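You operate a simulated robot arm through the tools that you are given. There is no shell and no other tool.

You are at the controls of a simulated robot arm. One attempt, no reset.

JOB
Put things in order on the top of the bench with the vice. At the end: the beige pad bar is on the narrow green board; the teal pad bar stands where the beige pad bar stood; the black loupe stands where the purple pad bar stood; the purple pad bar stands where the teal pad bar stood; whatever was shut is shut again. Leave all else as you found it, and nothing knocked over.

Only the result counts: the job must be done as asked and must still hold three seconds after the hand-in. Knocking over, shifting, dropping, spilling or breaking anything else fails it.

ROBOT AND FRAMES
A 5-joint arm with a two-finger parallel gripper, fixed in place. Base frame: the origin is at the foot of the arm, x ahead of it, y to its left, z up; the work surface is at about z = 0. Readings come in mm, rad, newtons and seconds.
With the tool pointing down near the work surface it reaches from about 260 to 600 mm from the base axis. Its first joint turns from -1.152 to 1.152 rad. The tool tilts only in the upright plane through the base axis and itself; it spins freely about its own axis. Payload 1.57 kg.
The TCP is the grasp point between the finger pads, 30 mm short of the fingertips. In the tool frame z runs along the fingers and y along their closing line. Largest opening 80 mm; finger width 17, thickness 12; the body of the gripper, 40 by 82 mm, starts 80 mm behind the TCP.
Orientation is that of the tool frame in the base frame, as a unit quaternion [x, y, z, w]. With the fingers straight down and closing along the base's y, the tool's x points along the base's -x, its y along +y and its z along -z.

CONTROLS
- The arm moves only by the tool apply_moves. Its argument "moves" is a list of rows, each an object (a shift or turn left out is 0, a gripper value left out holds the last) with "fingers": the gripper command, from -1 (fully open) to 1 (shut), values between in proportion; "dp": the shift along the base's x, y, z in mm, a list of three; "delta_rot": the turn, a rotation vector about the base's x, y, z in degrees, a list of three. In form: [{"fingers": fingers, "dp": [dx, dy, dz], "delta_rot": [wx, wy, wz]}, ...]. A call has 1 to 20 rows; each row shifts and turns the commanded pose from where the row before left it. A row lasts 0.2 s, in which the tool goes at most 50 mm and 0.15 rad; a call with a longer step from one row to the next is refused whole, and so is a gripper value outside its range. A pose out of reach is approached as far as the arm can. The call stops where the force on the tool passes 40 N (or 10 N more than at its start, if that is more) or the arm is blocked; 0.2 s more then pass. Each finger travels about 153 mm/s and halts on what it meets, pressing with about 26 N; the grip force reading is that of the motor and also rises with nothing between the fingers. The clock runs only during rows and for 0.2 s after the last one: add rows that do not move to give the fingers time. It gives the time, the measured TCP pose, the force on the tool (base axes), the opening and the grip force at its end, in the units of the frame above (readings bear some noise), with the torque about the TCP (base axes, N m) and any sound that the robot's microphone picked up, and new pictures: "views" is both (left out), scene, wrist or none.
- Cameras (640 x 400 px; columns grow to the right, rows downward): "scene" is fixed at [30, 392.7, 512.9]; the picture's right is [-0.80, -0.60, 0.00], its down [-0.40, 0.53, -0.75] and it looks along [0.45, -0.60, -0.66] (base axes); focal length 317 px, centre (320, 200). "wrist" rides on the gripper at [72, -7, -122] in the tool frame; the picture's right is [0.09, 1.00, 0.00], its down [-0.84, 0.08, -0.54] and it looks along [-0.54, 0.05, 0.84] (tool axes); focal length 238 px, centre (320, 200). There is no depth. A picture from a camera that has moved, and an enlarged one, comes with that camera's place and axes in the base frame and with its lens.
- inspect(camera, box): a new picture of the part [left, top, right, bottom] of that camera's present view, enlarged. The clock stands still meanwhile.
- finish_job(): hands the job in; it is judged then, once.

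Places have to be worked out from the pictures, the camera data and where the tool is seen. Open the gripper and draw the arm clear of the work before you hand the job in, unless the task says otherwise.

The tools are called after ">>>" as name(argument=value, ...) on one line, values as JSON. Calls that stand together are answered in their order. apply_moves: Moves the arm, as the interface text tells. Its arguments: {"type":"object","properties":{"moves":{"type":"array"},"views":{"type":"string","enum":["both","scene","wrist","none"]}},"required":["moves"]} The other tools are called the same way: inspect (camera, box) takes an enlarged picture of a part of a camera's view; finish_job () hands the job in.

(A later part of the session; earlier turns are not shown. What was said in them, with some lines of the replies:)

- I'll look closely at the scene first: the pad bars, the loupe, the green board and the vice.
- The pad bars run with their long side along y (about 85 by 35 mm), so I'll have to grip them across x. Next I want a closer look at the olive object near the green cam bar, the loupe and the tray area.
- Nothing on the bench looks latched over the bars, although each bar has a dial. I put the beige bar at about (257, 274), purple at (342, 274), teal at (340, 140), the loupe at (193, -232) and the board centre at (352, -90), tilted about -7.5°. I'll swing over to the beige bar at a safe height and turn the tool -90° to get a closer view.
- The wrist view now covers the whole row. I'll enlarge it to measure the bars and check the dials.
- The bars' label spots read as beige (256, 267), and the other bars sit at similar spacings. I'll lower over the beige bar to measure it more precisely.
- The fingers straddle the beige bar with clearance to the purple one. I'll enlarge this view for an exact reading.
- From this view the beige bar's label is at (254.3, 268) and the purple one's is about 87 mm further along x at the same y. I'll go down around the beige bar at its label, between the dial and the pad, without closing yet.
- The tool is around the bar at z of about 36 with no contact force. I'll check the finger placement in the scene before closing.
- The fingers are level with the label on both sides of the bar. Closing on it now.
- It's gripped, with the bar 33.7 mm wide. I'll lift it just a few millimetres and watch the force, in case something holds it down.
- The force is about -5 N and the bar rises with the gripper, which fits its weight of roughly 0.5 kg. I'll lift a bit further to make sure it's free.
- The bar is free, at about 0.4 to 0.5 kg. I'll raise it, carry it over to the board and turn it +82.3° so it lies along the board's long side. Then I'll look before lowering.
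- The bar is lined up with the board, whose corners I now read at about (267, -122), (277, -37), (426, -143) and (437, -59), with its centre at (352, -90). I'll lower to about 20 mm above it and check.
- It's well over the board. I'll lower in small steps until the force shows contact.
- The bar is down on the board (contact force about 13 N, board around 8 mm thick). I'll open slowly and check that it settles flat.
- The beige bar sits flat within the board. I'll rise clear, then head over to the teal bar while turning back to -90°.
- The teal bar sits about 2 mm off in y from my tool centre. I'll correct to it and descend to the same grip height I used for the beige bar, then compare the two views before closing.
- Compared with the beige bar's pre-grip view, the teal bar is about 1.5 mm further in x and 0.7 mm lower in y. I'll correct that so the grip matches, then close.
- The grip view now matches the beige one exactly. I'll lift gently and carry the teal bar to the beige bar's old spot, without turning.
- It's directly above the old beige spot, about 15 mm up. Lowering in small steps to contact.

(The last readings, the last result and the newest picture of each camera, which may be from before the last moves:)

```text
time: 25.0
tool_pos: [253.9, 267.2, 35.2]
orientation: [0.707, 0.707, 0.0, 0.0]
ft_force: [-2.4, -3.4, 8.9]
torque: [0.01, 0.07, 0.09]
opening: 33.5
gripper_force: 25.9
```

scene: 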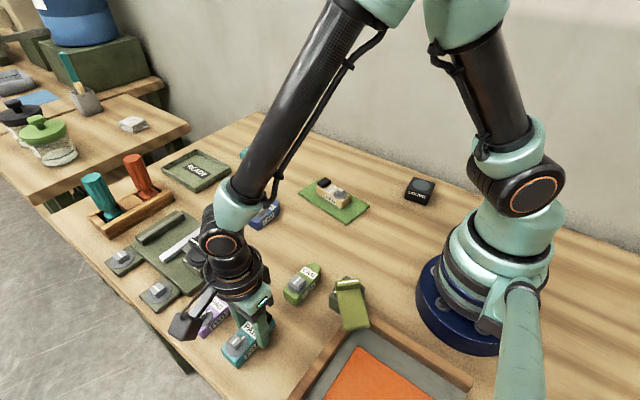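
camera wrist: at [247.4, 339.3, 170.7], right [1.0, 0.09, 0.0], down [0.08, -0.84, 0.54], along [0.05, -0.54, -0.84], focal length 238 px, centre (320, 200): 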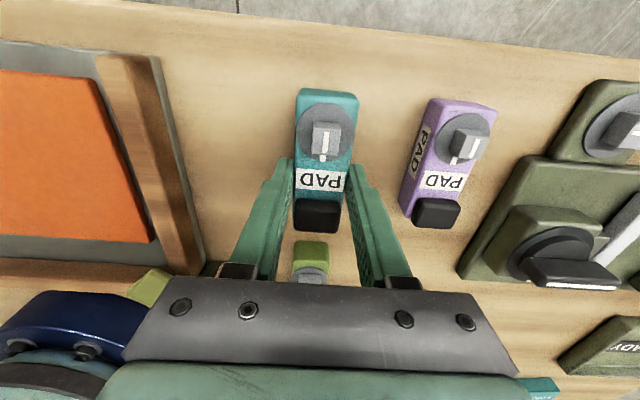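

Contact reads about 12 N, so the bar is on the bench. I'll relieve the pressure slightly and release slowly.

>>> apply_moves(moves=[{"fingers": 1, "dp": [0, 0, 0.4]}, {"fingers": 0.1}, {"fingers": 0}, {"fingers": -0.3}, {}])

>>> inspect(camera="wrist", box=[220, 70, 420, 260])

>>> inspect(camera="scene", box=[180, 270, 300, 380])

```text
time: 26.2
tool_pos: [255.7, 267.5, 36.5]
orientation: [0.707, 0.707, 0.0, 0.0]
ft_force: [-0.6, 0.1, 0.0]
torque: [0.01, 0.01, -0.02]
opening: 52.1
gripper_force: 0.0
camera wrist: at [247.3, 339.6, 157.3], right [1.0, 0.09, 0.0], down [0.08, -0.84, 0.54], along [0.05, -0.54, -0.84], focal length 238 px, centre (320, 200)
```

scene: 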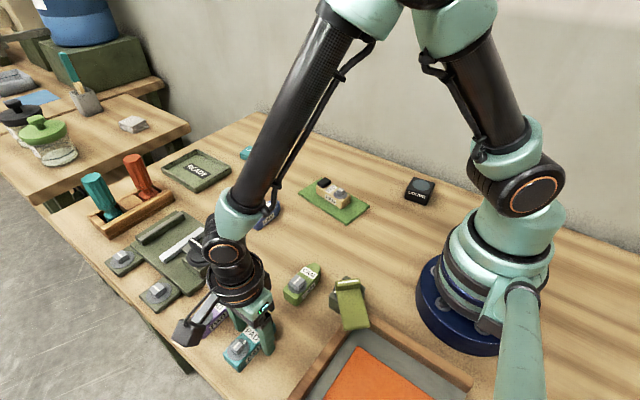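
wrist: 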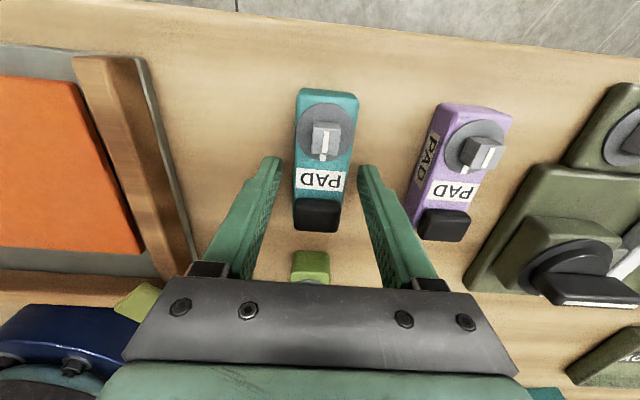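

```text
2.11 times, centred on (320, 165) of wrist
camera zoom: at [247.3, 339.6, 157.3], right [1.0, 0.09, 0.0], down [0.08, -0.84, 0.54], along [0.05, -0.54, -0.84], focal length 502 px, centre (320, 274)
```

zoom: 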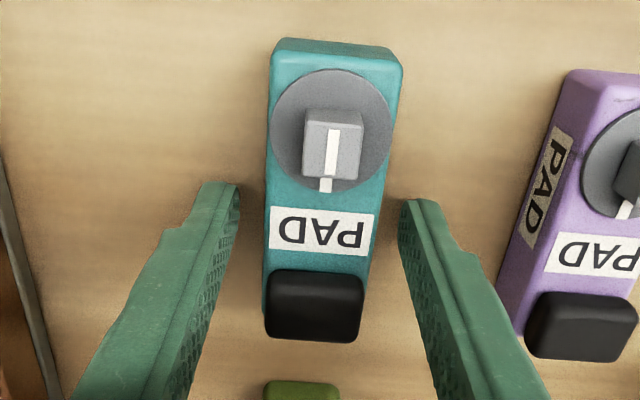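

```text
3.64 times, centred on (240, 325) of scene
camera zoom: at [30.0, 392.7, 512.9], right [-0.8, -0.6, 0.0], down [-0.4, 0.53, -0.75], along [0.45, -0.6, -0.66], focal length 1152 px, centre (611, -254)
```

zoom: 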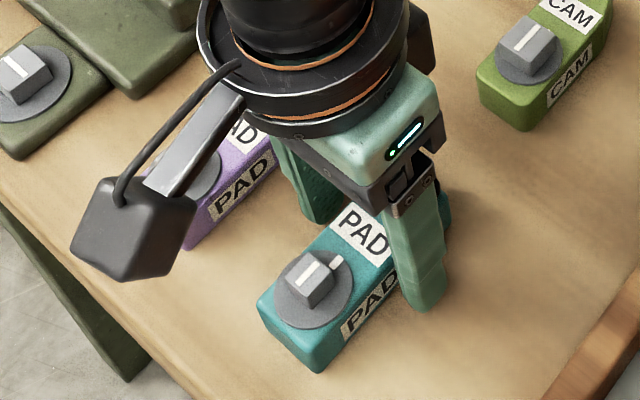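

The teal bar stands where the beige one was; its pixels agree to about 1 mm. Next I'll rise and go over the purple bar at about (341, 267).

>>> apply_moves(moves=[{"fingers": -0.3, "dp": [0, 0, 15]}, {"dp": [0, 0, 30]}, {"dp": [0, 0, 30]}, {"dp": [0, 0, 19.6]}, {"fingers": -1, "dp": [29, 0, 0]}, {"dp": [29, 0, 0]}, {"dp": [28.8, -0.1, 0]}, {}, {}])

>>> inspect(camera="wrist", box=[270, 60, 450, 190])

>>> inspect(camera="scene", box=[180, 270, 300, 380])

```text
time: 28.2
tool_pos: [342.8, 265.8, 130.7]
orientation: [0.707, 0.707, 0.0, 0.0]
ft_force: [0.4, -0.3, -0.4]
torque: [0.04, 0.0, 0.0]
opening: 80.2
gripper_force: 0.1
camera wrist: at [334.2, 339.0, 252.5], right [1.0, 0.09, 0.0], down [0.08, -0.84, 0.54], along [0.05, -0.54, -0.84], focal length 238 px, centre (320, 200)
```

scene: 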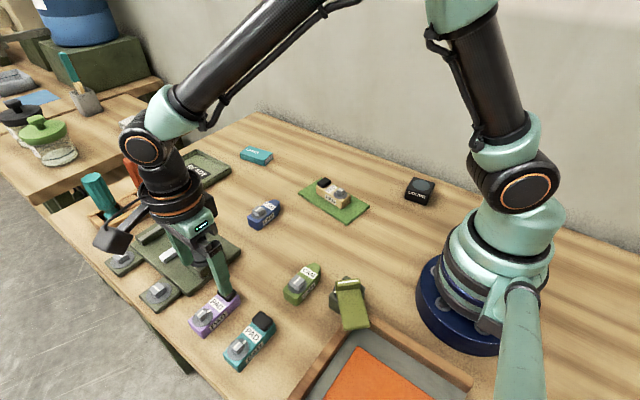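
wrist: 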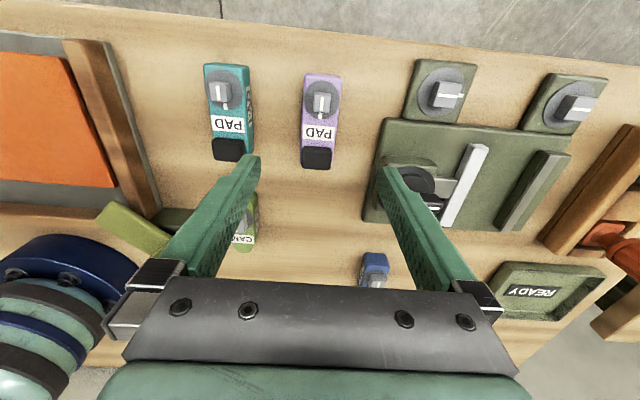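

```text
3.08 times, centred on (360, 125) of wrist
camera zoom: at [334.2, 339.0, 252.5], right [1.0, 0.09, 0.0], down [0.08, -0.84, 0.54], along [0.05, -0.54, -0.84], focal length 733 px, centre (197, 431)
```

zoom: 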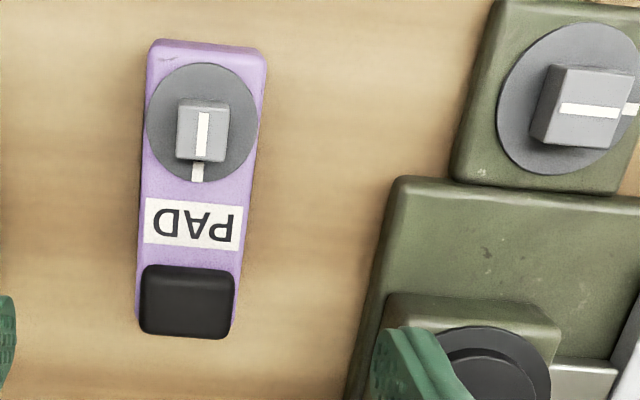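

```text
3.64 times, centred on (240, 325) of scene
camera zoom: at [30.0, 392.7, 512.9], right [-0.8, -0.6, 0.0], down [-0.4, 0.53, -0.75], along [0.45, -0.6, -0.66], focal length 1152 px, centre (611, -254)
```

zoom: 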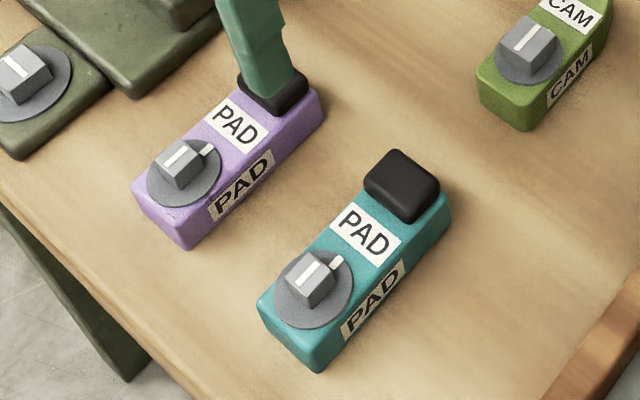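

The teal bar's pose matches the beige original. I'll centre on the purple bar and descend with the fingers at 60 mm to stay clear of the vice plate edge at x of about 405.

>>> apply_moves(moves=[{"fingers": -0.5, "dp": [-1.0, 1.2, -30]}, {"dp": [0, 0, -30]}, {"dp": [0, 0, -20]}, {"dp": [0, 0, -10]}, {"dp": [0, 0, -6]}, {}])

>>> inspect(camera="wrist", box=[220, 70, 420, 260])

>>> inspect(camera="scene", box=[130, 230, 290, 370])

```text
time: 29.6
tool_pos: [340.0, 268.0, 36.4]
orientation: [0.707, 0.708, 0.0, 0.0]
ft_force: [0.4, -0.2, -0.6]
torque: [0.01, 0.02, 0.02]
opening: 60.1
gripper_force: 0.0
camera wrist: at [332.5, 340.8, 157.5], right [1.0, 0.09, 0.0], down [0.08, -0.84, 0.54], along [0.05, -0.54, -0.84], focal length 238 px, centre (320, 200)
```

scene: 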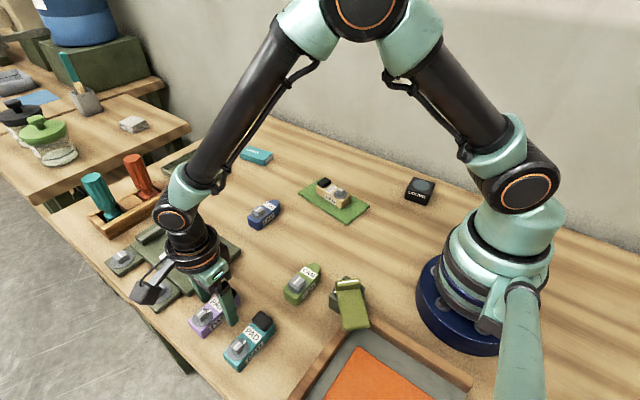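
wrist: 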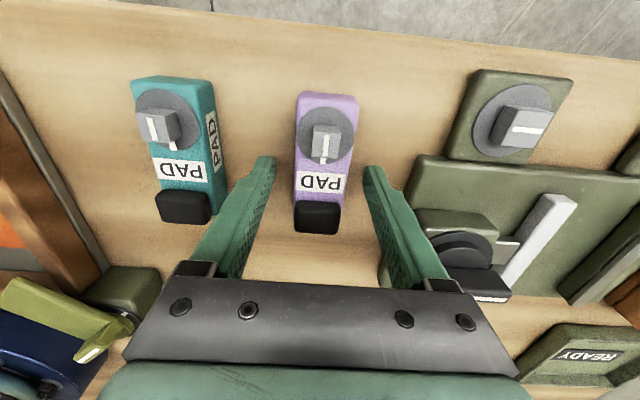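

```text
2.11 times, centred on (320, 165) of wrist
camera zoom: at [332.5, 340.8, 157.5], right [1.0, 0.09, 0.0], down [0.08, -0.84, 0.54], along [0.05, -0.54, -0.84], focal length 502 px, centre (320, 274)
```

zoom: 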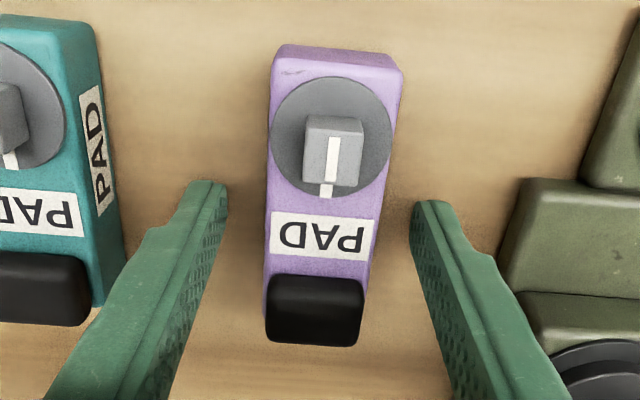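

```text
2.86 times, centred on (210, 300) of scene
camera zoom: at [30.0, 392.7, 512.9], right [-0.8, -0.6, 0.0], down [-0.4, 0.53, -0.75], along [0.45, -0.6, -0.66], focal length 905 px, centre (634, -86)
```

zoom: 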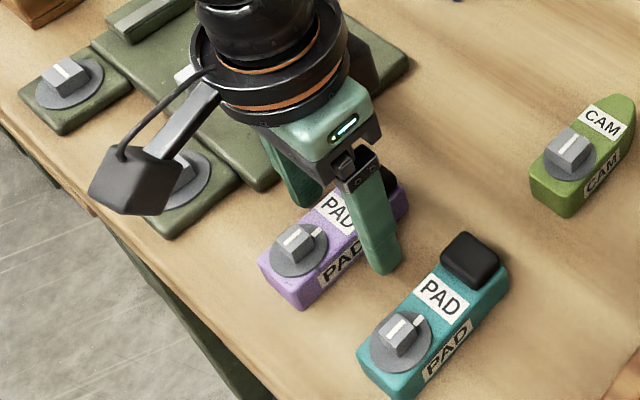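

The purple bar's x lines up, and y needs -1.3 mm to match the earlier grips. I'll adjust and close.

>>> apply_moves(moves=[{"fingers": -0.5, "dp": [0, -1.3, 0]}, {}, {"fingers": 1}, {}, {}], views="wrist")

>>> inspect(camera="wrist", box=[220, 70, 420, 260])

```text
time: 30.8
tool_pos: [339.8, 266.2, 35.8]
orientation: [0.708, 0.707, 0.0, 0.0]
ft_force: [0.6, -0.6, 0.1]
torque: [0.09, -0.07, -0.08]
opening: 33.7
gripper_force: 26.1
camera wrist: at [332.4, 339.0, 157.0], right [1.0, 0.09, 0.0], down [0.08, -0.84, 0.54], along [0.05, -0.54, -0.84], focal length 238 px, centre (320, 200)
```

wrist: 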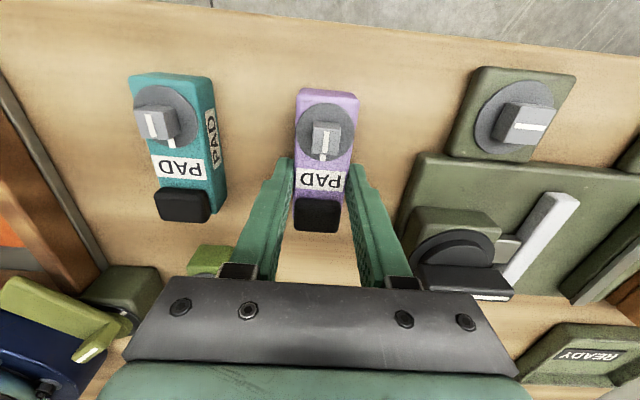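

```text
2.11 times, centred on (320, 165) of wrist
camera zoom: at [332.4, 339.0, 157.0], right [1.0, 0.09, 0.0], down [0.08, -0.84, 0.54], along [0.05, -0.54, -0.84], focal length 502 px, centre (320, 274)
```

zoom: 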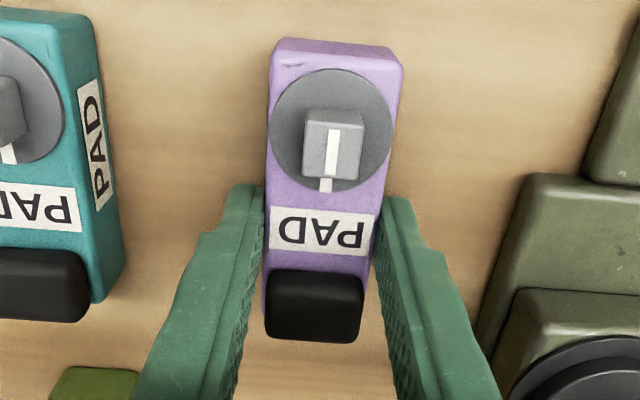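

Purple is gripped the same way. I'll lift it and carry it straight along -y to the old teal spot.

>>> apply_moves(moves=[{"fingers": 1, "dp": [0, 0, 4]}, {"dp": [0, 0, 16]}, {"dp": [0, 0, 30]}, {"dp": [0, 0, 30]}, {"dp": [0.1, -27, 0]}, {"dp": [0, -27, 0]}, {"dp": [0, -27, 0]}, {"dp": [0, -27, 0]}, {"dp": [0, -26.6, 0]}, {"dp": [0, 0, -25]}, {"dp": [0, 0, -25]}, {"dp": [0, 0, -15]}, {}, {}])

>>> inspect(camera="scene", box=[190, 190, 340, 310])

```text
time: 33.8
tool_pos: [341.7, 131.7, 50.7]
orientation: [0.707, 0.707, 0.0, 0.0]
ft_force: [-0.3, 0.6, -3.0]
torque: [-0.03, 0.0, -0.01]
opening: 33.6
gripper_force: 25.8
camera wrist: at [333.6, 204.9, 172.0], right [1.0, 0.09, 0.0], down [0.08, -0.84, 0.54], along [0.05, -0.54, -0.84], focal length 238 px, centre (320, 200)
```

scene: 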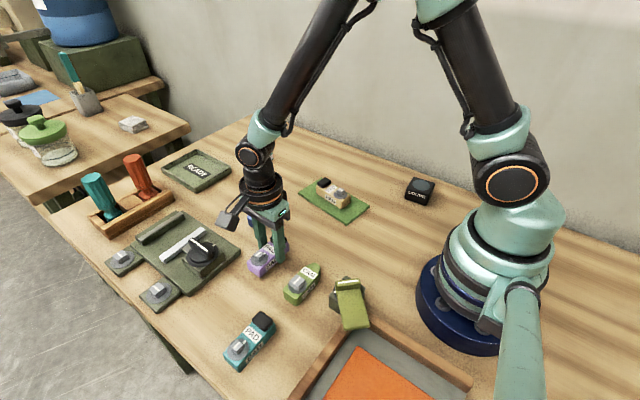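
wrist: 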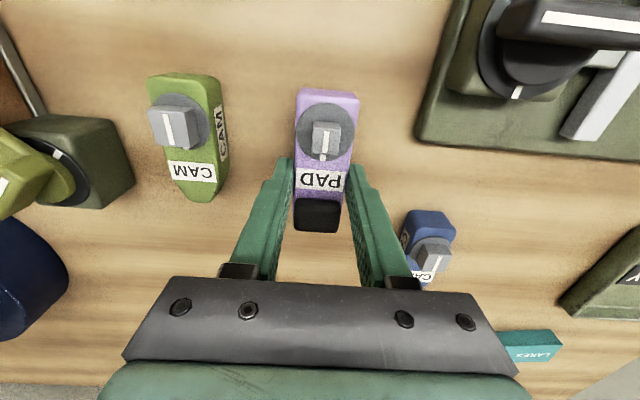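

```text
3.33 times, centred on (265, 250) of scene
camera zoom: at [30.1, 392.7, 512.9], right [-0.8, -0.6, 0.0], down [-0.4, 0.53, -0.75], along [0.45, -0.6, -0.66], focal length 1056 px, centre (503, 33)
```

zoom: 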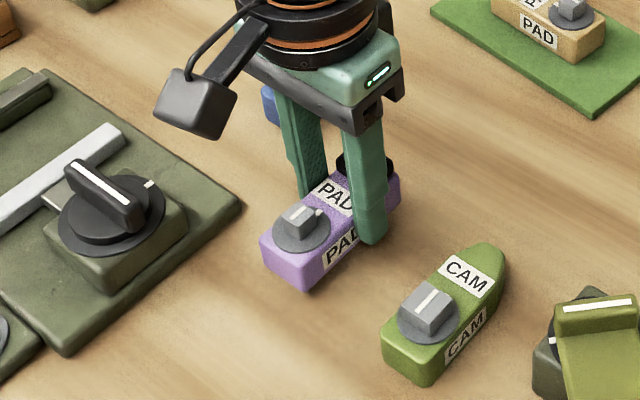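

The purple bar is right above the old teal spot, about 15 mm up. Lowering gently.

>>> apply_moves(moves=[{"fingers": 1, "dp": [0, 0, -6]}, {"dp": [0, 0, -5]}, {"dp": [0, 0, -3]}, {}], views="none")

```text
time: 34.8
tool_pos: [340.8, 131.0, 37.2]
orientation: [0.708, 0.707, 0.0, 0.0]
ft_force: [-0.4, -0.6, -4.3]
torque: [-0.04, -0.01, 0.0]
opening: 33.6
gripper_force: 25.8
```

It's not yet touching, with the force still equal to the weight. I'll go down another millimetre.

>>> apply_moves(moves=[{"fingers": 1, "dp": [0, 0, -0.6]}, {"dp": [0, 0, -0.5]}, {}], views="none")

```text
time: 35.6
tool_pos: [339.1, 131.2, 35.9]
orientation: [0.707, 0.707, 0.0, 0.0]
ft_force: [-2.5, -0.4, 6.4]
torque: [0.37, 0.12, 0.08]
opening: 33.4
gripper_force: 26.0
```

Contact is made with about 10 N of change. Releasing slowly.

>>> apply_moves(moves=[{"fingers": 1, "dp": [0, 0, 0.3]}, {"fingers": 0.1}, {"fingers": 0}, {"fingers": -0.3}, {}])

>>> inspect(camera="wrist", box=[220, 70, 420, 260])

>>> inspect(camera="scene", box=[190, 190, 340, 310])

```text
time: 36.8
tool_pos: [340.7, 132.4, 35.4]
orientation: [0.707, 0.707, 0.0, 0.0]
ft_force: [0.6, -0.4, -0.2]
torque: [0.0, -0.01, 0.02]
opening: 52.1
gripper_force: 0.2
camera wrist: at [333.0, 204.7, 156.9], right [1.0, 0.09, 0.0], down [0.08, -0.84, 0.54], along [0.05, -0.54, -0.84], focal length 238 px, centre (320, 200)
```

scene: 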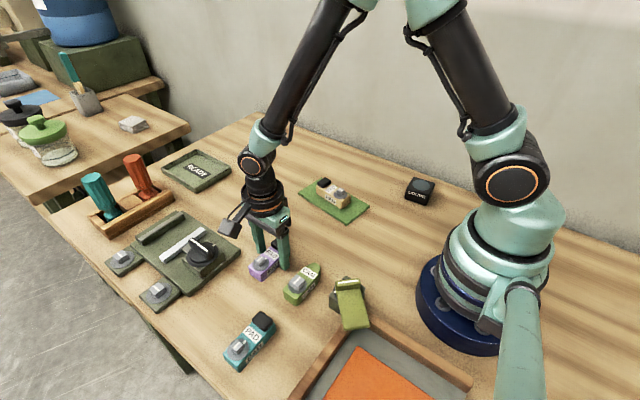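
wrist: 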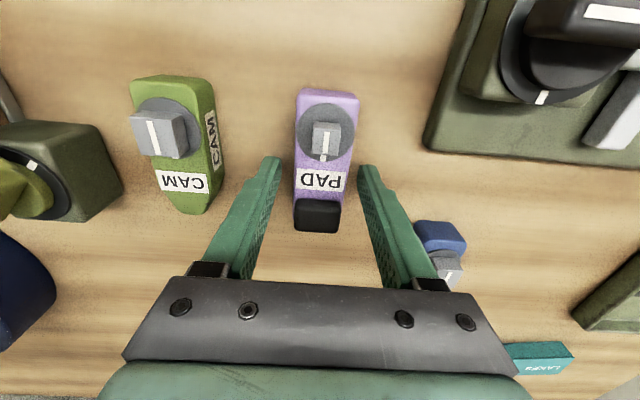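

```text
2.11 times, centred on (320, 165) of wrist
camera zoom: at [333.0, 204.7, 156.9], right [1.0, 0.09, 0.0], down [0.08, -0.84, 0.54], along [0.05, -0.54, -0.84], focal length 502 px, centre (320, 274)
```

zoom: 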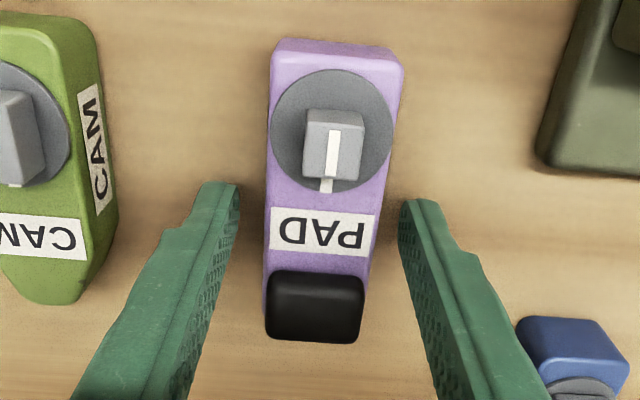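

```text
3.33 times, centred on (265, 250) of scene
camera zoom: at [30.0, 392.7, 512.9], right [-0.8, -0.6, 0.0], down [-0.4, 0.53, -0.75], along [0.45, -0.6, -0.66], focal length 1056 px, centre (503, 33)
```

zoom: 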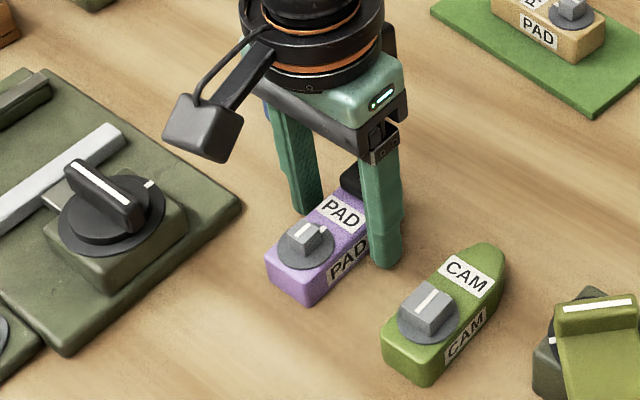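

The purple bar stands exactly where the teal was. Next is the loupe at about (193, -232), turned roughly +8°. I'll rise, travel over by way of (310, -60), turn the tool +8° with the camera away from the wall, and look.

>>> apply_moves(moves=[{"fingers": -0.3, "dp": [0, 0, 15]}, {"dp": [0, 0, 30]}, {"dp": [0, 0, 30]}, {"dp": [0, 0, 38.8]}, {"fingers": -1, "dp": [-5, -32, 0]}, {"dp": [-5, -32, 0]}, {"dp": [-5, -32, 0]}, {"dp": [-5, -32, 0]}, {"dp": [-5, -32, 0]}, {"dp": [-5, -32, 0]}, {"dp": [-23.5, -34.5, 0], "delta_rot": [0, 0, 4]}, {"dp": [-23.5, -34.5, 0], "delta_rot": [0, 0, 4]}, {"dp": [-23.5, -34.5, 0]}, {"dp": [-23.5, -34.5, 0]}, {"dp": [-23.4, -34.4, 0]}, {}, {}])

>>> inspect(camera="scene", box=[180, 180, 380, 380])

```text
time: 40.4
tool_pos: [190.9, -233.0, 148.6]
orientation: [0.656, 0.755, 0.0, 0.001]
ft_force: [0.1, 0.9, 1.4]
torque: [0.03, 0.01, 0.03]
opening: 79.8
gripper_force: 0.2
camera wrist: at [174.1, -161.9, 269.5], right [0.97, 0.23, 0.0], down [0.19, -0.82, 0.54], along [0.12, -0.53, -0.84], focal length 238 px, centre (320, 200)
```

scene: 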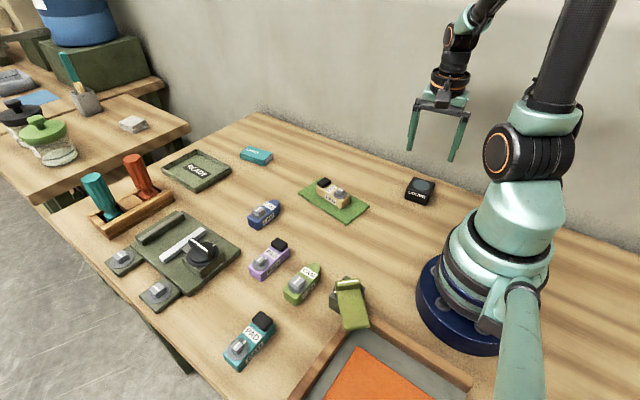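
wrist: 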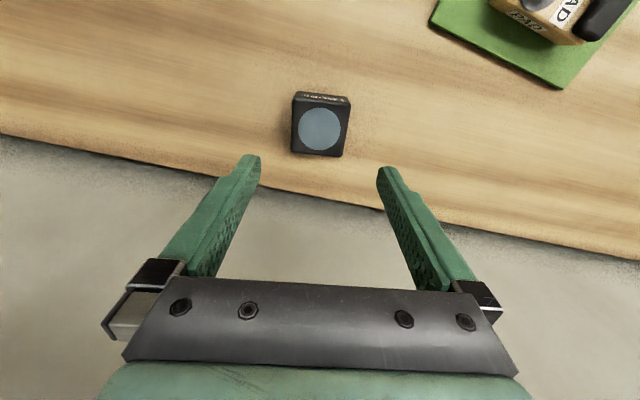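

```text
2.00 times, centred on (280, 280) of scene
camera zoom: at [30.0, 392.7, 512.9], right [-0.8, -0.6, 0.0], down [-0.4, 0.53, -0.75], along [0.45, -0.6, -0.66], focal length 634 px, centre (400, 40)
```

zoom: 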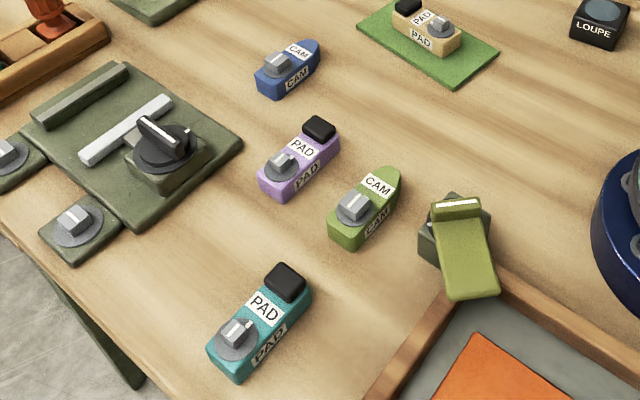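

All three bars look right. Now I'll enlarge the loupe in the wrist view to align to it.

>>> inspect(camera="wrist", box=[260, 70, 380, 180])

```text
3.64 times, centred on (320, 125) of wrist
camera zoom: at [174.1, -161.9, 269.5], right [0.97, 0.23, 0.0], down [0.19, -0.82, 0.54], along [0.12, -0.53, -0.84], focal length 867 px, centre (320, 473)
```

zoom: 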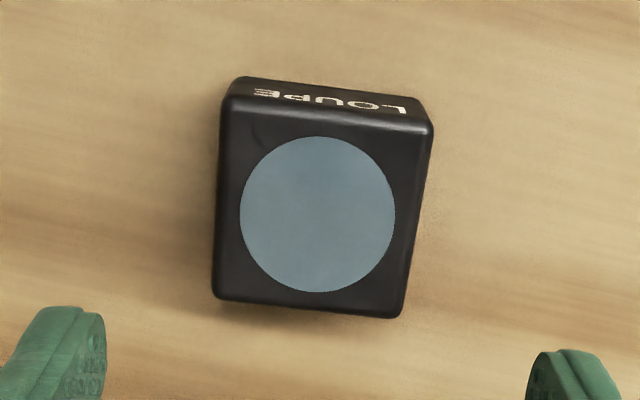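

The loupe's centre reads about (-2, +2) mm from the tool, with its turn within 1° of the fingers. I'll correct and go partway down to recheck.

>>> apply_moves(moves=[{"fingers": -1, "dp": [-2, 2, -20]}, {"dp": [0, 0, -30]}, {"dp": [0, 0, -20]}, {}])

>>> inspect(camera="wrist", box=[230, 70, 410, 220])

>>> inspect(camera="scene", box=[360, 100, 480, 220])

```text
time: 41.4
tool_pos: [189.4, -230.4, 79.0]
orientation: [0.656, 0.755, 0.0, -0.001]
ft_force: [0.0, -0.3, -0.6]
torque: [0.02, -0.01, 0.0]
opening: 80.0
gripper_force: 0.0
camera wrist: at [172.5, -158.9, 199.3], right [0.97, 0.23, 0.0], down [0.19, -0.82, 0.54], along [0.12, -0.53, -0.84], focal length 238 px, centre (320, 200)
```

scene: 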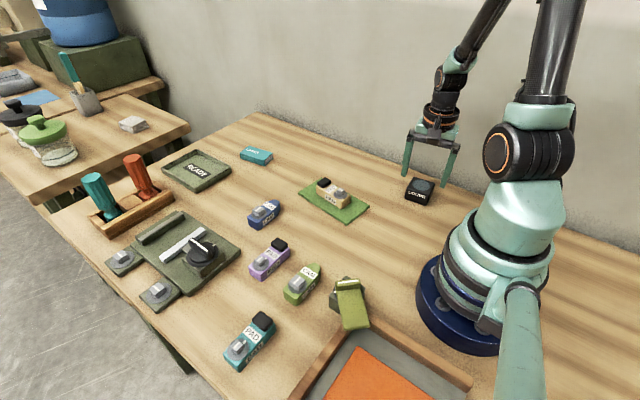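
wrist: 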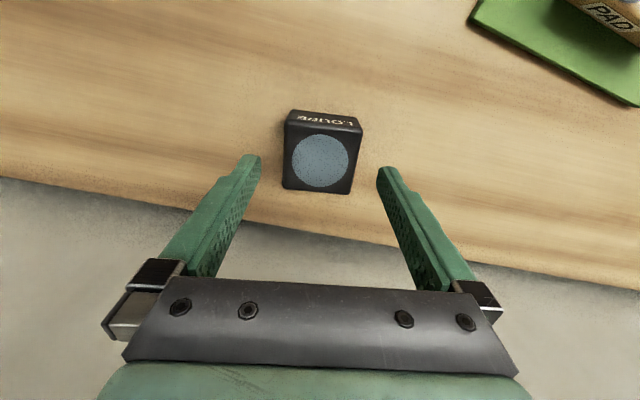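

```text
2.67 times, centred on (320, 145) of wrist
camera zoom: at [172.5, -158.9, 199.3], right [0.97, 0.23, 0.0], down [0.19, -0.82, 0.54], along [0.12, -0.53, -0.84], focal length 636 px, centre (320, 347)
```

zoom: 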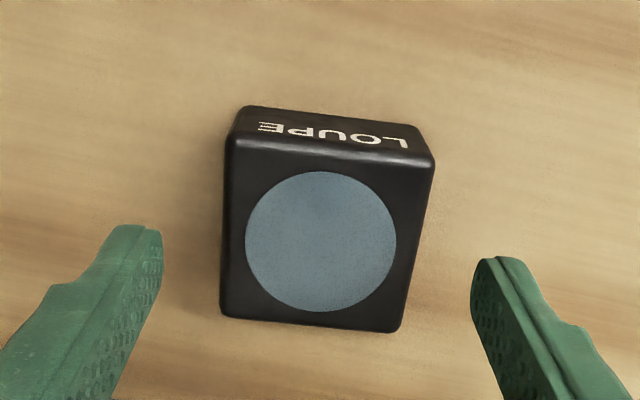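

```text
3.33 times, centred on (420, 160) of scene
camera zoom: at [30.0, 392.7, 512.9], right [-0.8, -0.6, 0.0], down [-0.4, 0.53, -0.75], along [0.45, -0.6, -0.66], focal length 1056 px, centre (-13, 333)
```

zoom: 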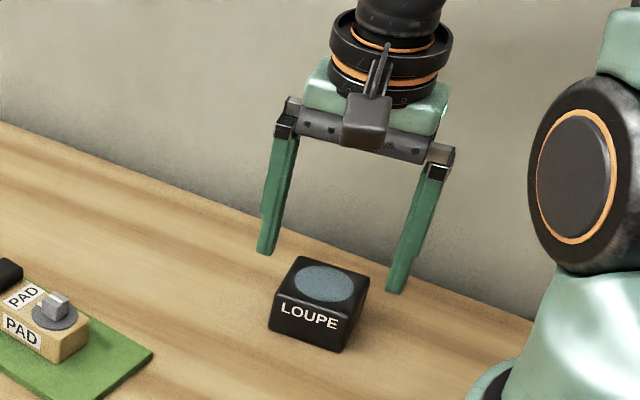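

The loupe is centred to within 1 mm. I'll descend to z of about 37 and close on it.

>>> apply_moves(moves=[{"fingers": -1, "dp": [0, -0.7, -20]}, {"dp": [0, 0, -14]}, {"dp": [0, 0, -8]}, {}, {"fingers": 1}, {}, {}])

>>> inspect(camera="scene", box=[360, 100, 480, 220])

>>> inspect(camera="wrist", box=[220, 70, 420, 260])

```text
time: 43.0
tool_pos: [190.7, -230.8, 37.2]
orientation: [0.656, 0.755, 0.0, 0.0]
ft_force: [-0.6, -0.1, -0.3]
torque: [-0.01, 0.0, 0.03]
opening: 55.4
gripper_force: 26.0
camera wrist: at [173.1, -160.1, 158.0], right [0.97, 0.23, 0.0], down [0.19, -0.82, 0.54], along [0.12, -0.53, -0.84], focal length 238 px, centre (320, 200)
```

scene: 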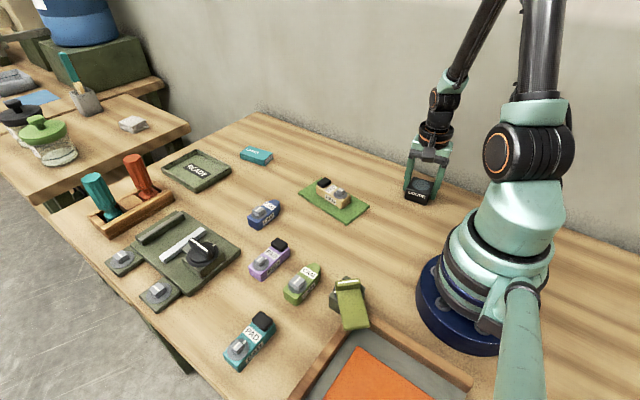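
wrist: 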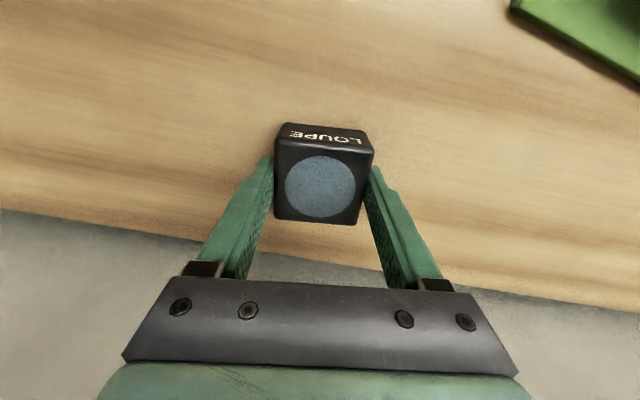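

```text
3.33 times, centred on (420, 160) of scene
camera zoom: at [30.0, 392.7, 512.9], right [-0.8, -0.6, 0.0], down [-0.4, 0.53, -0.75], along [0.45, -0.6, -0.66], focal length 1056 px, centre (-13, 333)
```

zoom: 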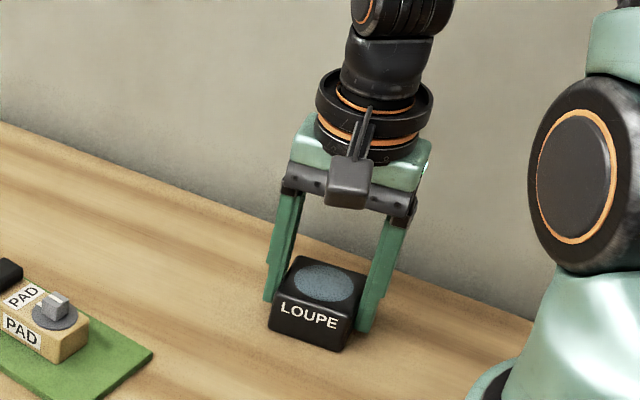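

```text
2.11 times, centred on (320, 165) of wrist
camera zoom: at [173.1, -160.1, 158.0], right [0.97, 0.23, 0.0], down [0.19, -0.82, 0.54], along [0.12, -0.53, -0.84], focal length 502 px, centre (320, 274)
```

zoom: 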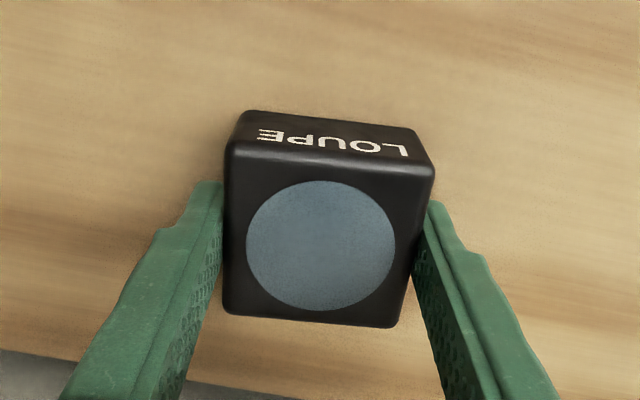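

The loupe is held squarely and its centre is at the TCP. I'll lift gently and carry it back past (310, -60), turning the tool back to -90° on the way.

>>> apply_moves(moves=[{"fingers": 1, "dp": [0, 0, 4]}, {"dp": [0, 0, 16]}, {"dp": [0, 0, 40]}, {"dp": [0, 0, 40]}, {"dp": [23.8, 34.2, 0]}, {"dp": [23.8, 34.2, 0]}, {"dp": [23.8, 34.2, 0]}, {"dp": [23.8, 34.2, 0]}, {"dp": [23.8, 34.2, 0]}, {"dp": [3, 33.4, 0], "delta_rot": [0, 0, -4]}, {"dp": [3, 33.4, 0], "delta_rot": [0, 0, -4]}, {"dp": [3, 33.4, 0]}, {"dp": [3, 33.4, 0]}, {"dp": [3, 33.4, 0]}, {}])

```text
time: 46.2
tool_pos: [324.8, 107.5, 135.1]
orientation: [0.708, 0.707, 0.0, 0.0]
ft_force: [0.3, -0.6, -1.0]
torque: [0.04, 0.02, 0.0]
opening: 55.4
gripper_force: 26.1
camera wrist: at [318.6, 181.0, 257.5], right [1.0, 0.09, 0.0], down [0.08, -0.84, 0.54], along [0.05, -0.54, -0.84], focal length 238 px, centre (320, 200)
```

scene: 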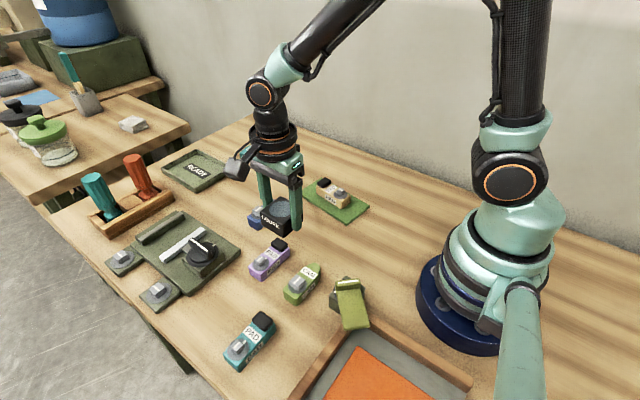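
wrist: 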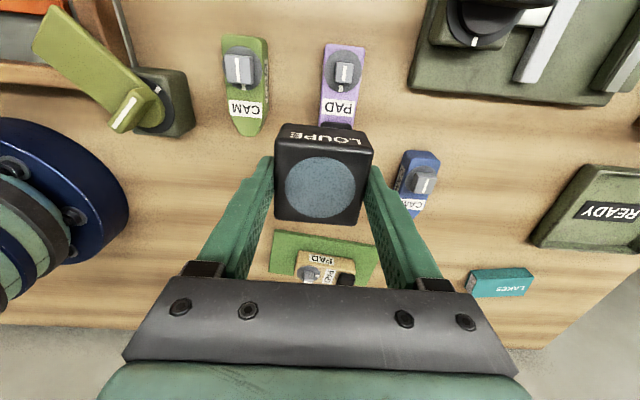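

The loupe is steady in the grip. I'll go on to the purple bar's old spot at (340.3, 274) and lower to about 15 mm above the bench.

>>> apply_moves(moves=[{"fingers": 1, "dp": [3.1, 33.4, 0]}, {"dp": [3.1, 33.4, 0]}, {"dp": [3.1, 33.3, 0]}, {"dp": [3, 33.3, 0]}, {"dp": [3, 33.3, 0]}, {"dp": [0, 0, -30]}, {"dp": [0, 0, -30]}, {"dp": [0, 0, -20]}, {"dp": [0, 0, -6]}, {}, {}])

>>> inspect(camera="scene", box=[130, 230, 290, 370])

>>> inspect(camera="wrist", box=[120, 50, 480, 260])

```text
time: 48.6
tool_pos: [341.4, 274.2, 53.1]
orientation: [0.707, 0.707, 0.0, 0.001]
ft_force: [0.7, -0.2, -1.1]
torque: [-0.02, -0.02, -0.04]
opening: 55.3
gripper_force: 25.3
camera wrist: at [333.7, 347.2, 173.5], right [1.0, 0.09, 0.0], down [0.08, -0.84, 0.54], along [0.05, -0.54, -0.84], focal length 238 px, centre (320, 200)
```

scene: 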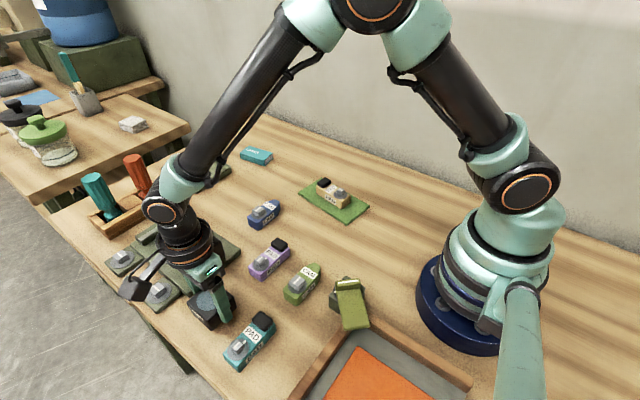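
wrist: 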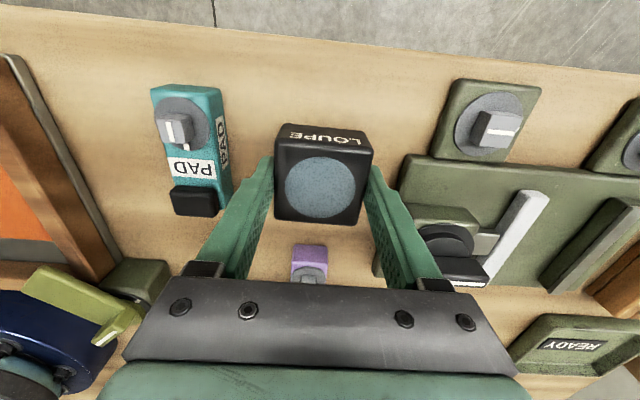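

```text
2.86 times, centred on (210, 300) of scene
camera zoom: at [30.0, 392.7, 512.9], right [-0.8, -0.6, 0.0], down [-0.4, 0.53, -0.75], along [0.45, -0.6, -0.66], focal length 905 px, centre (634, -86)
```

zoom: 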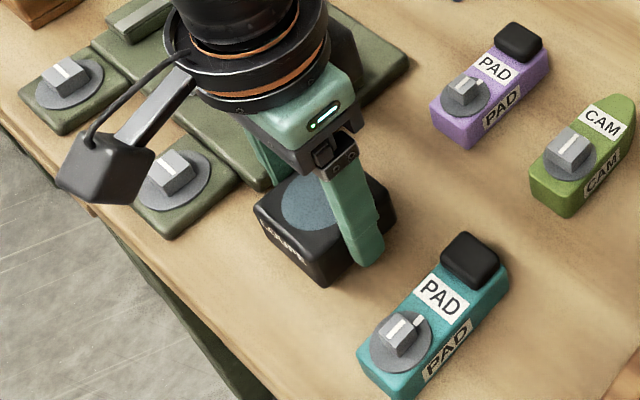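

```text
1.78 times, centred on (300, 155) of wrist
camera zoom: at [333.7, 347.2, 173.5], right [1.0, 0.09, 0.0], down [0.08, -0.84, 0.54], along [0.05, -0.54, -0.84], focal length 424 px, centre (356, 280)
```

zoom: 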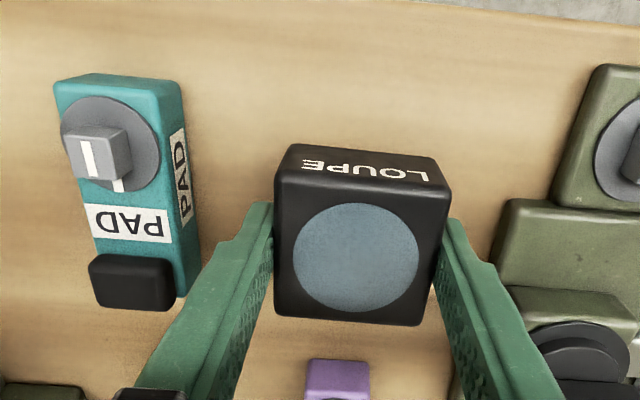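

Everything is clear around the loupe. Lowering gently the last 14 mm.

>>> apply_moves(moves=[{"fingers": 1, "dp": [0, 0, -6]}, {"dp": [0, 0, -5]}, {"dp": [0, 0, -2]}, {}], views="none")

```text
time: 49.6
tool_pos: [339.8, 274.0, 39.1]
orientation: [0.707, 0.707, 0.0, 0.0]
ft_force: [0.0, 0.0, -1.2]
torque: [0.0, 0.0, -0.03]
opening: 55.3
gripper_force: 25.6
```

Not touching yet. I'll go on down in half-millimetre steps.

>>> apply_moves(moves=[{"fingers": 1, "dp": [0, 0, -0.6]}, {"dp": [0, 0, -0.5]}, {}], views="none")

```text
time: 50.4
tool_pos: [341.0, 275.6, 37.9]
orientation: [0.707, 0.707, 0.0, 0.0]
ft_force: [-0.1, -0.1, -1.8]
torque: [0.02, -0.01, 0.01]
opening: 55.8
gripper_force: 25.9
```

>>> apply_moves(moves=[{"fingers": 1, "dp": [0, 0, -0.5]}, {"dp": [0, 0, -0.4]}, {}], views="none")

```text
time: 51.2
tool_pos: [341.1, 272.3, 35.6]
orientation: [0.707, 0.708, 0.0, 0.0]
ft_force: [-1.1, -0.1, -2.2]
torque: [0.02, -0.01, -0.01]
opening: 55.3
gripper_force: 26.1
```

Still only the loupe's weight on the sensor. Another half-millimetre or so.

>>> apply_moves(moves=[{"fingers": 1, "dp": [0, 0, -0.4]}, {"dp": [0, 0, -0.3]}, {}], views="none")

>>> inspect(camera="scene", box=[170, 270, 250, 340])

```text
time: 52.0
tool_pos: [340.5, 272.0, 37.5]
orientation: [0.707, 0.707, 0.0, 0.0]
ft_force: [-3.2, -0.2, 15.5]
torque: [-0.22, 0.29, -0.03]
opening: 55.7
gripper_force: 26.3
```

```text
5.71 times, centred on (210, 305) of scene
camera zoom: at [30.0, 392.7, 513.0], right [-0.8, -0.6, 0.0], down [-0.4, 0.53, -0.75], along [0.45, -0.6, -0.66], focal length 1810 px, centre (949, -400)
```

zoom: 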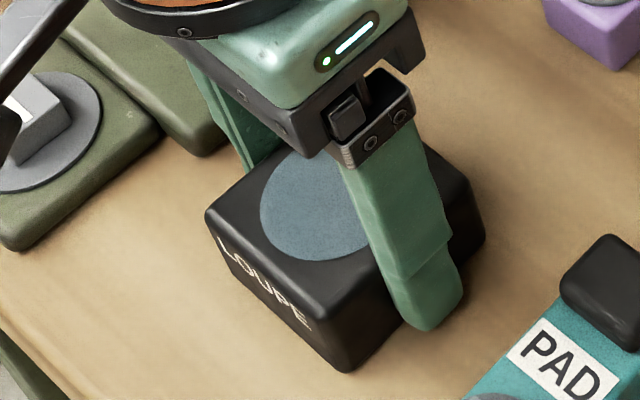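

The loupe is down now. I'll ease the pressure and release slowly, keeping the fingers clear of the vice plate.

>>> apply_moves(moves=[{"fingers": 1, "dp": [0, 0, 0.5]}, {"fingers": -0.42}, {"fingers": -0.5}, {"fingers": -0.65}, {}])

>>> inspect(camera="scene", box=[130, 230, 290, 370])

```text
time: 53.2
tool_pos: [340.8, 273.8, 36.6]
orientation: [0.708, 0.706, 0.0, 0.0]
ft_force: [0.4, -0.3, -1.3]
torque: [0.0, 0.02, -0.01]
opening: 66.1
gripper_force: 0.1
camera wrist: at [332.7, 345.9, 157.4], right [1.0, 0.09, 0.0], down [0.08, -0.84, 0.54], along [0.05, -0.54, -0.84], focal length 238 px, centre (320, 200)
```

scene: 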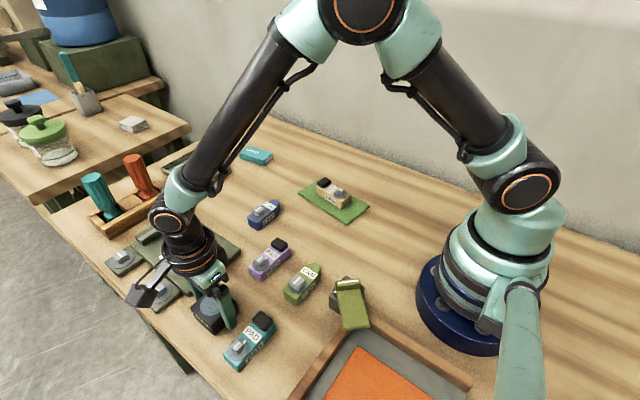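
wrist: 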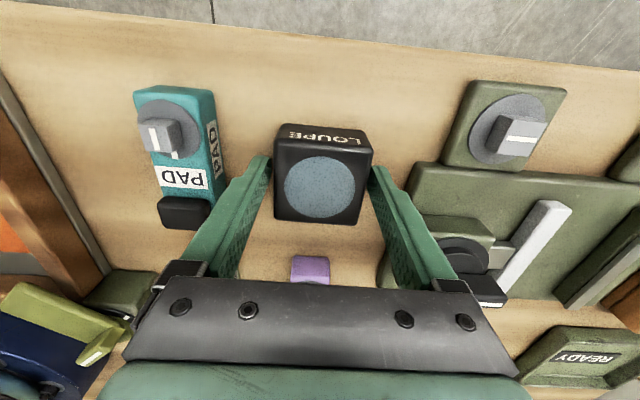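

```text
2.86 times, centred on (210, 300) of scene
camera zoom: at [30.0, 392.7, 512.9], right [-0.8, -0.6, 0.0], down [-0.4, 0.53, -0.75], along [0.45, -0.6, -0.66], focal length 905 px, centre (634, -86)
```

zoom: 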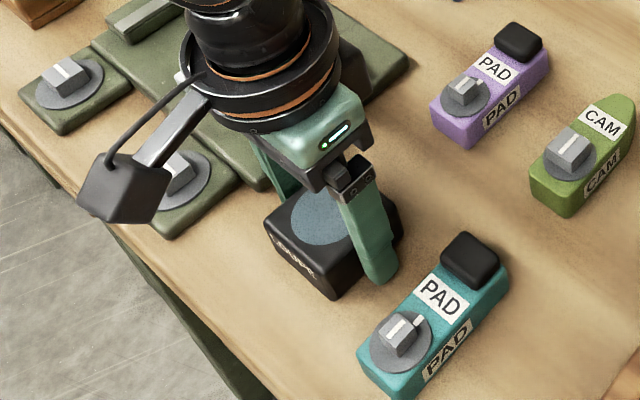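

The loupe stands freely in the purple bar's old spot. I'll draw the arm straight up and clear, open the gripper, and check the whole bench.

>>> apply_moves(moves=[{"fingers": -0.65, "dp": [0, 0, 12]}, {"dp": [0, 0, 25]}, {"dp": [0, 0, 35]}, {"dp": [0, 0, 40]}, {"dp": [0, 0, 40]}, {"fingers": -1, "dp": [0, 0, 40]}, {"dp": [10, -40, 10]}, {"dp": [10, -40, 10]}, {"dp": [10, -45, 0]}, {"dp": [10, -45, 0]}, {"dp": [0, -45, 0]}, {"dp": [0, -45, 0]}, {"dp": [0, -45, 0]}, {}])

>>> inspect(camera="scene", box=[180, 190, 380, 380])

>>> inspect(camera="scene", box=[180, 270, 300, 380])

>>> inspect(camera="scene", box=[80, 130, 280, 310])

```text
time: 56.2
tool_pos: [378.2, -30.3, 249.0]
orientation: [0.707, 0.708, 0.0, 0.0]
ft_force: [-0.5, 0.7, 0.1]
torque: [-0.01, 0.03, 0.0]
opening: 80.1
gripper_force: 0.0
camera wrist: at [370.6, 41.8, 370.9], right [1.0, 0.09, 0.0], down [0.08, -0.84, 0.54], along [0.05, -0.54, -0.84], focal length 238 px, centre (320, 200)
```

scene: 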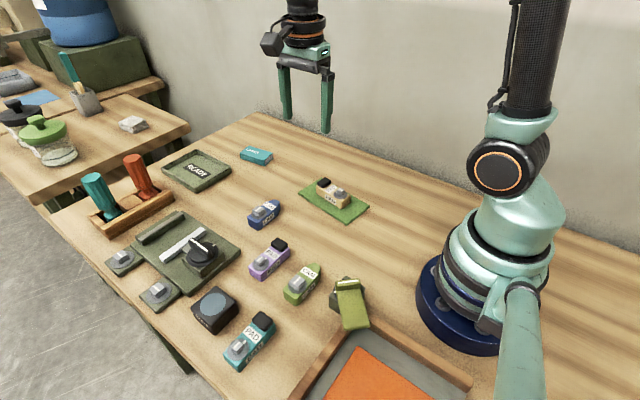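
wrist: 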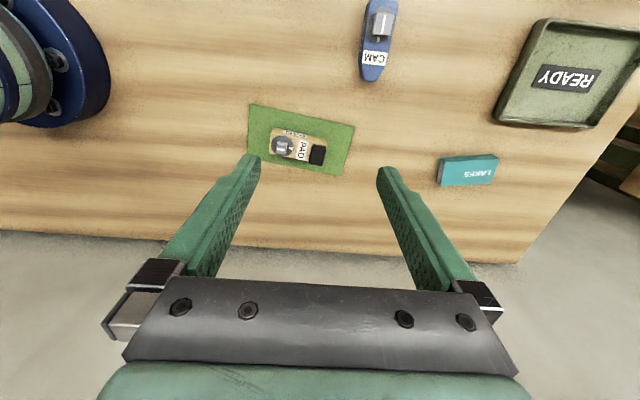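

```text
2.11 times, centred on (280, 285) of scene
camera zoom: at [30.0, 392.7, 512.9], right [-0.8, -0.6, 0.0], down [-0.4, 0.53, -0.75], along [0.45, -0.6, -0.66], focal length 667 px, centre (404, 21)
```

zoom: 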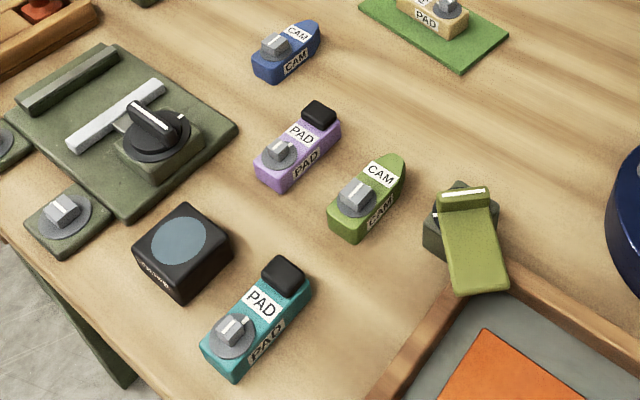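

```text
3.64 times, centred on (240, 325) of scene
camera zoom: at [30.0, 392.7, 512.9], right [-0.8, -0.6, 0.0], down [-0.4, 0.53, -0.75], along [0.45, -0.6, -0.66], focal length 1152 px, centre (611, -254)
```

zoom: 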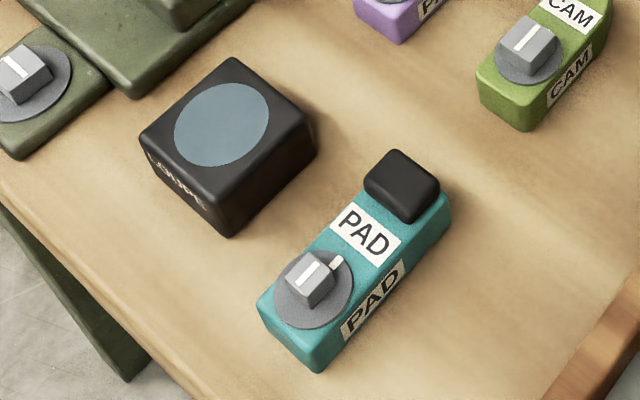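

```text
2.22 times, centred on (180, 220) of scene
camera zoom: at [30.0, 392.7, 512.9], right [-0.8, -0.6, 0.0], down [-0.4, 0.53, -0.75], along [0.45, -0.6, -0.66], focal length 704 px, centre (631, 156)
```

zoom: 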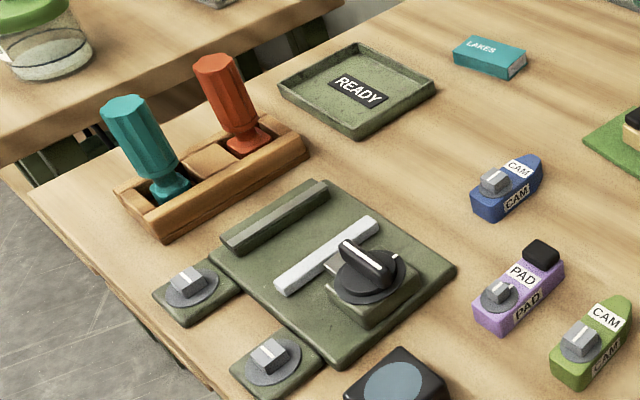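

The final check shows:
- **Beige bar:** it's on the green board.
- **Teal bar:** it stands where the beige one was.
- **Purple bar:** it stands where the teal one was.
- **Loupe:** it stands upright within about 2 mm of the purple bar's old centre.

The vice, cam bars, lever and trays are unchanged, and I didn't open anything shut. The gripper is open and the arm is clear, so I'm handing in.

>>> finish_job()

```text
The job is handed in.
```

The job is handed in, and the last pictures showed everything where you asked, upright and clear of the arm. I haven't seen the judge's result.

| Item | Where it stands now |
|---|---|
| Beige pad bar | Flat on the narrow green board, lying along the board's long side |
| Teal pad bar | Where the beige bar stood, to about 1 mm |
| Purple pad bar | Where the teal bar stood, to about 1 mm |
| Black loupe | Where the purple bar stood, within about 2 mm of the bar's old centre |

- **Loupe turned:** I turned it about 8° from its original angle so it sits square with the bars. The job didn't give a direction for it.
- **Nothing shut:** I opened nothing, so there was nothing to shut again. The bars lifted freely without touching their dials.
- **Everything else:** the vice, the cam bars, the lever, the trays and the green board looked unmoved in the final pictures.
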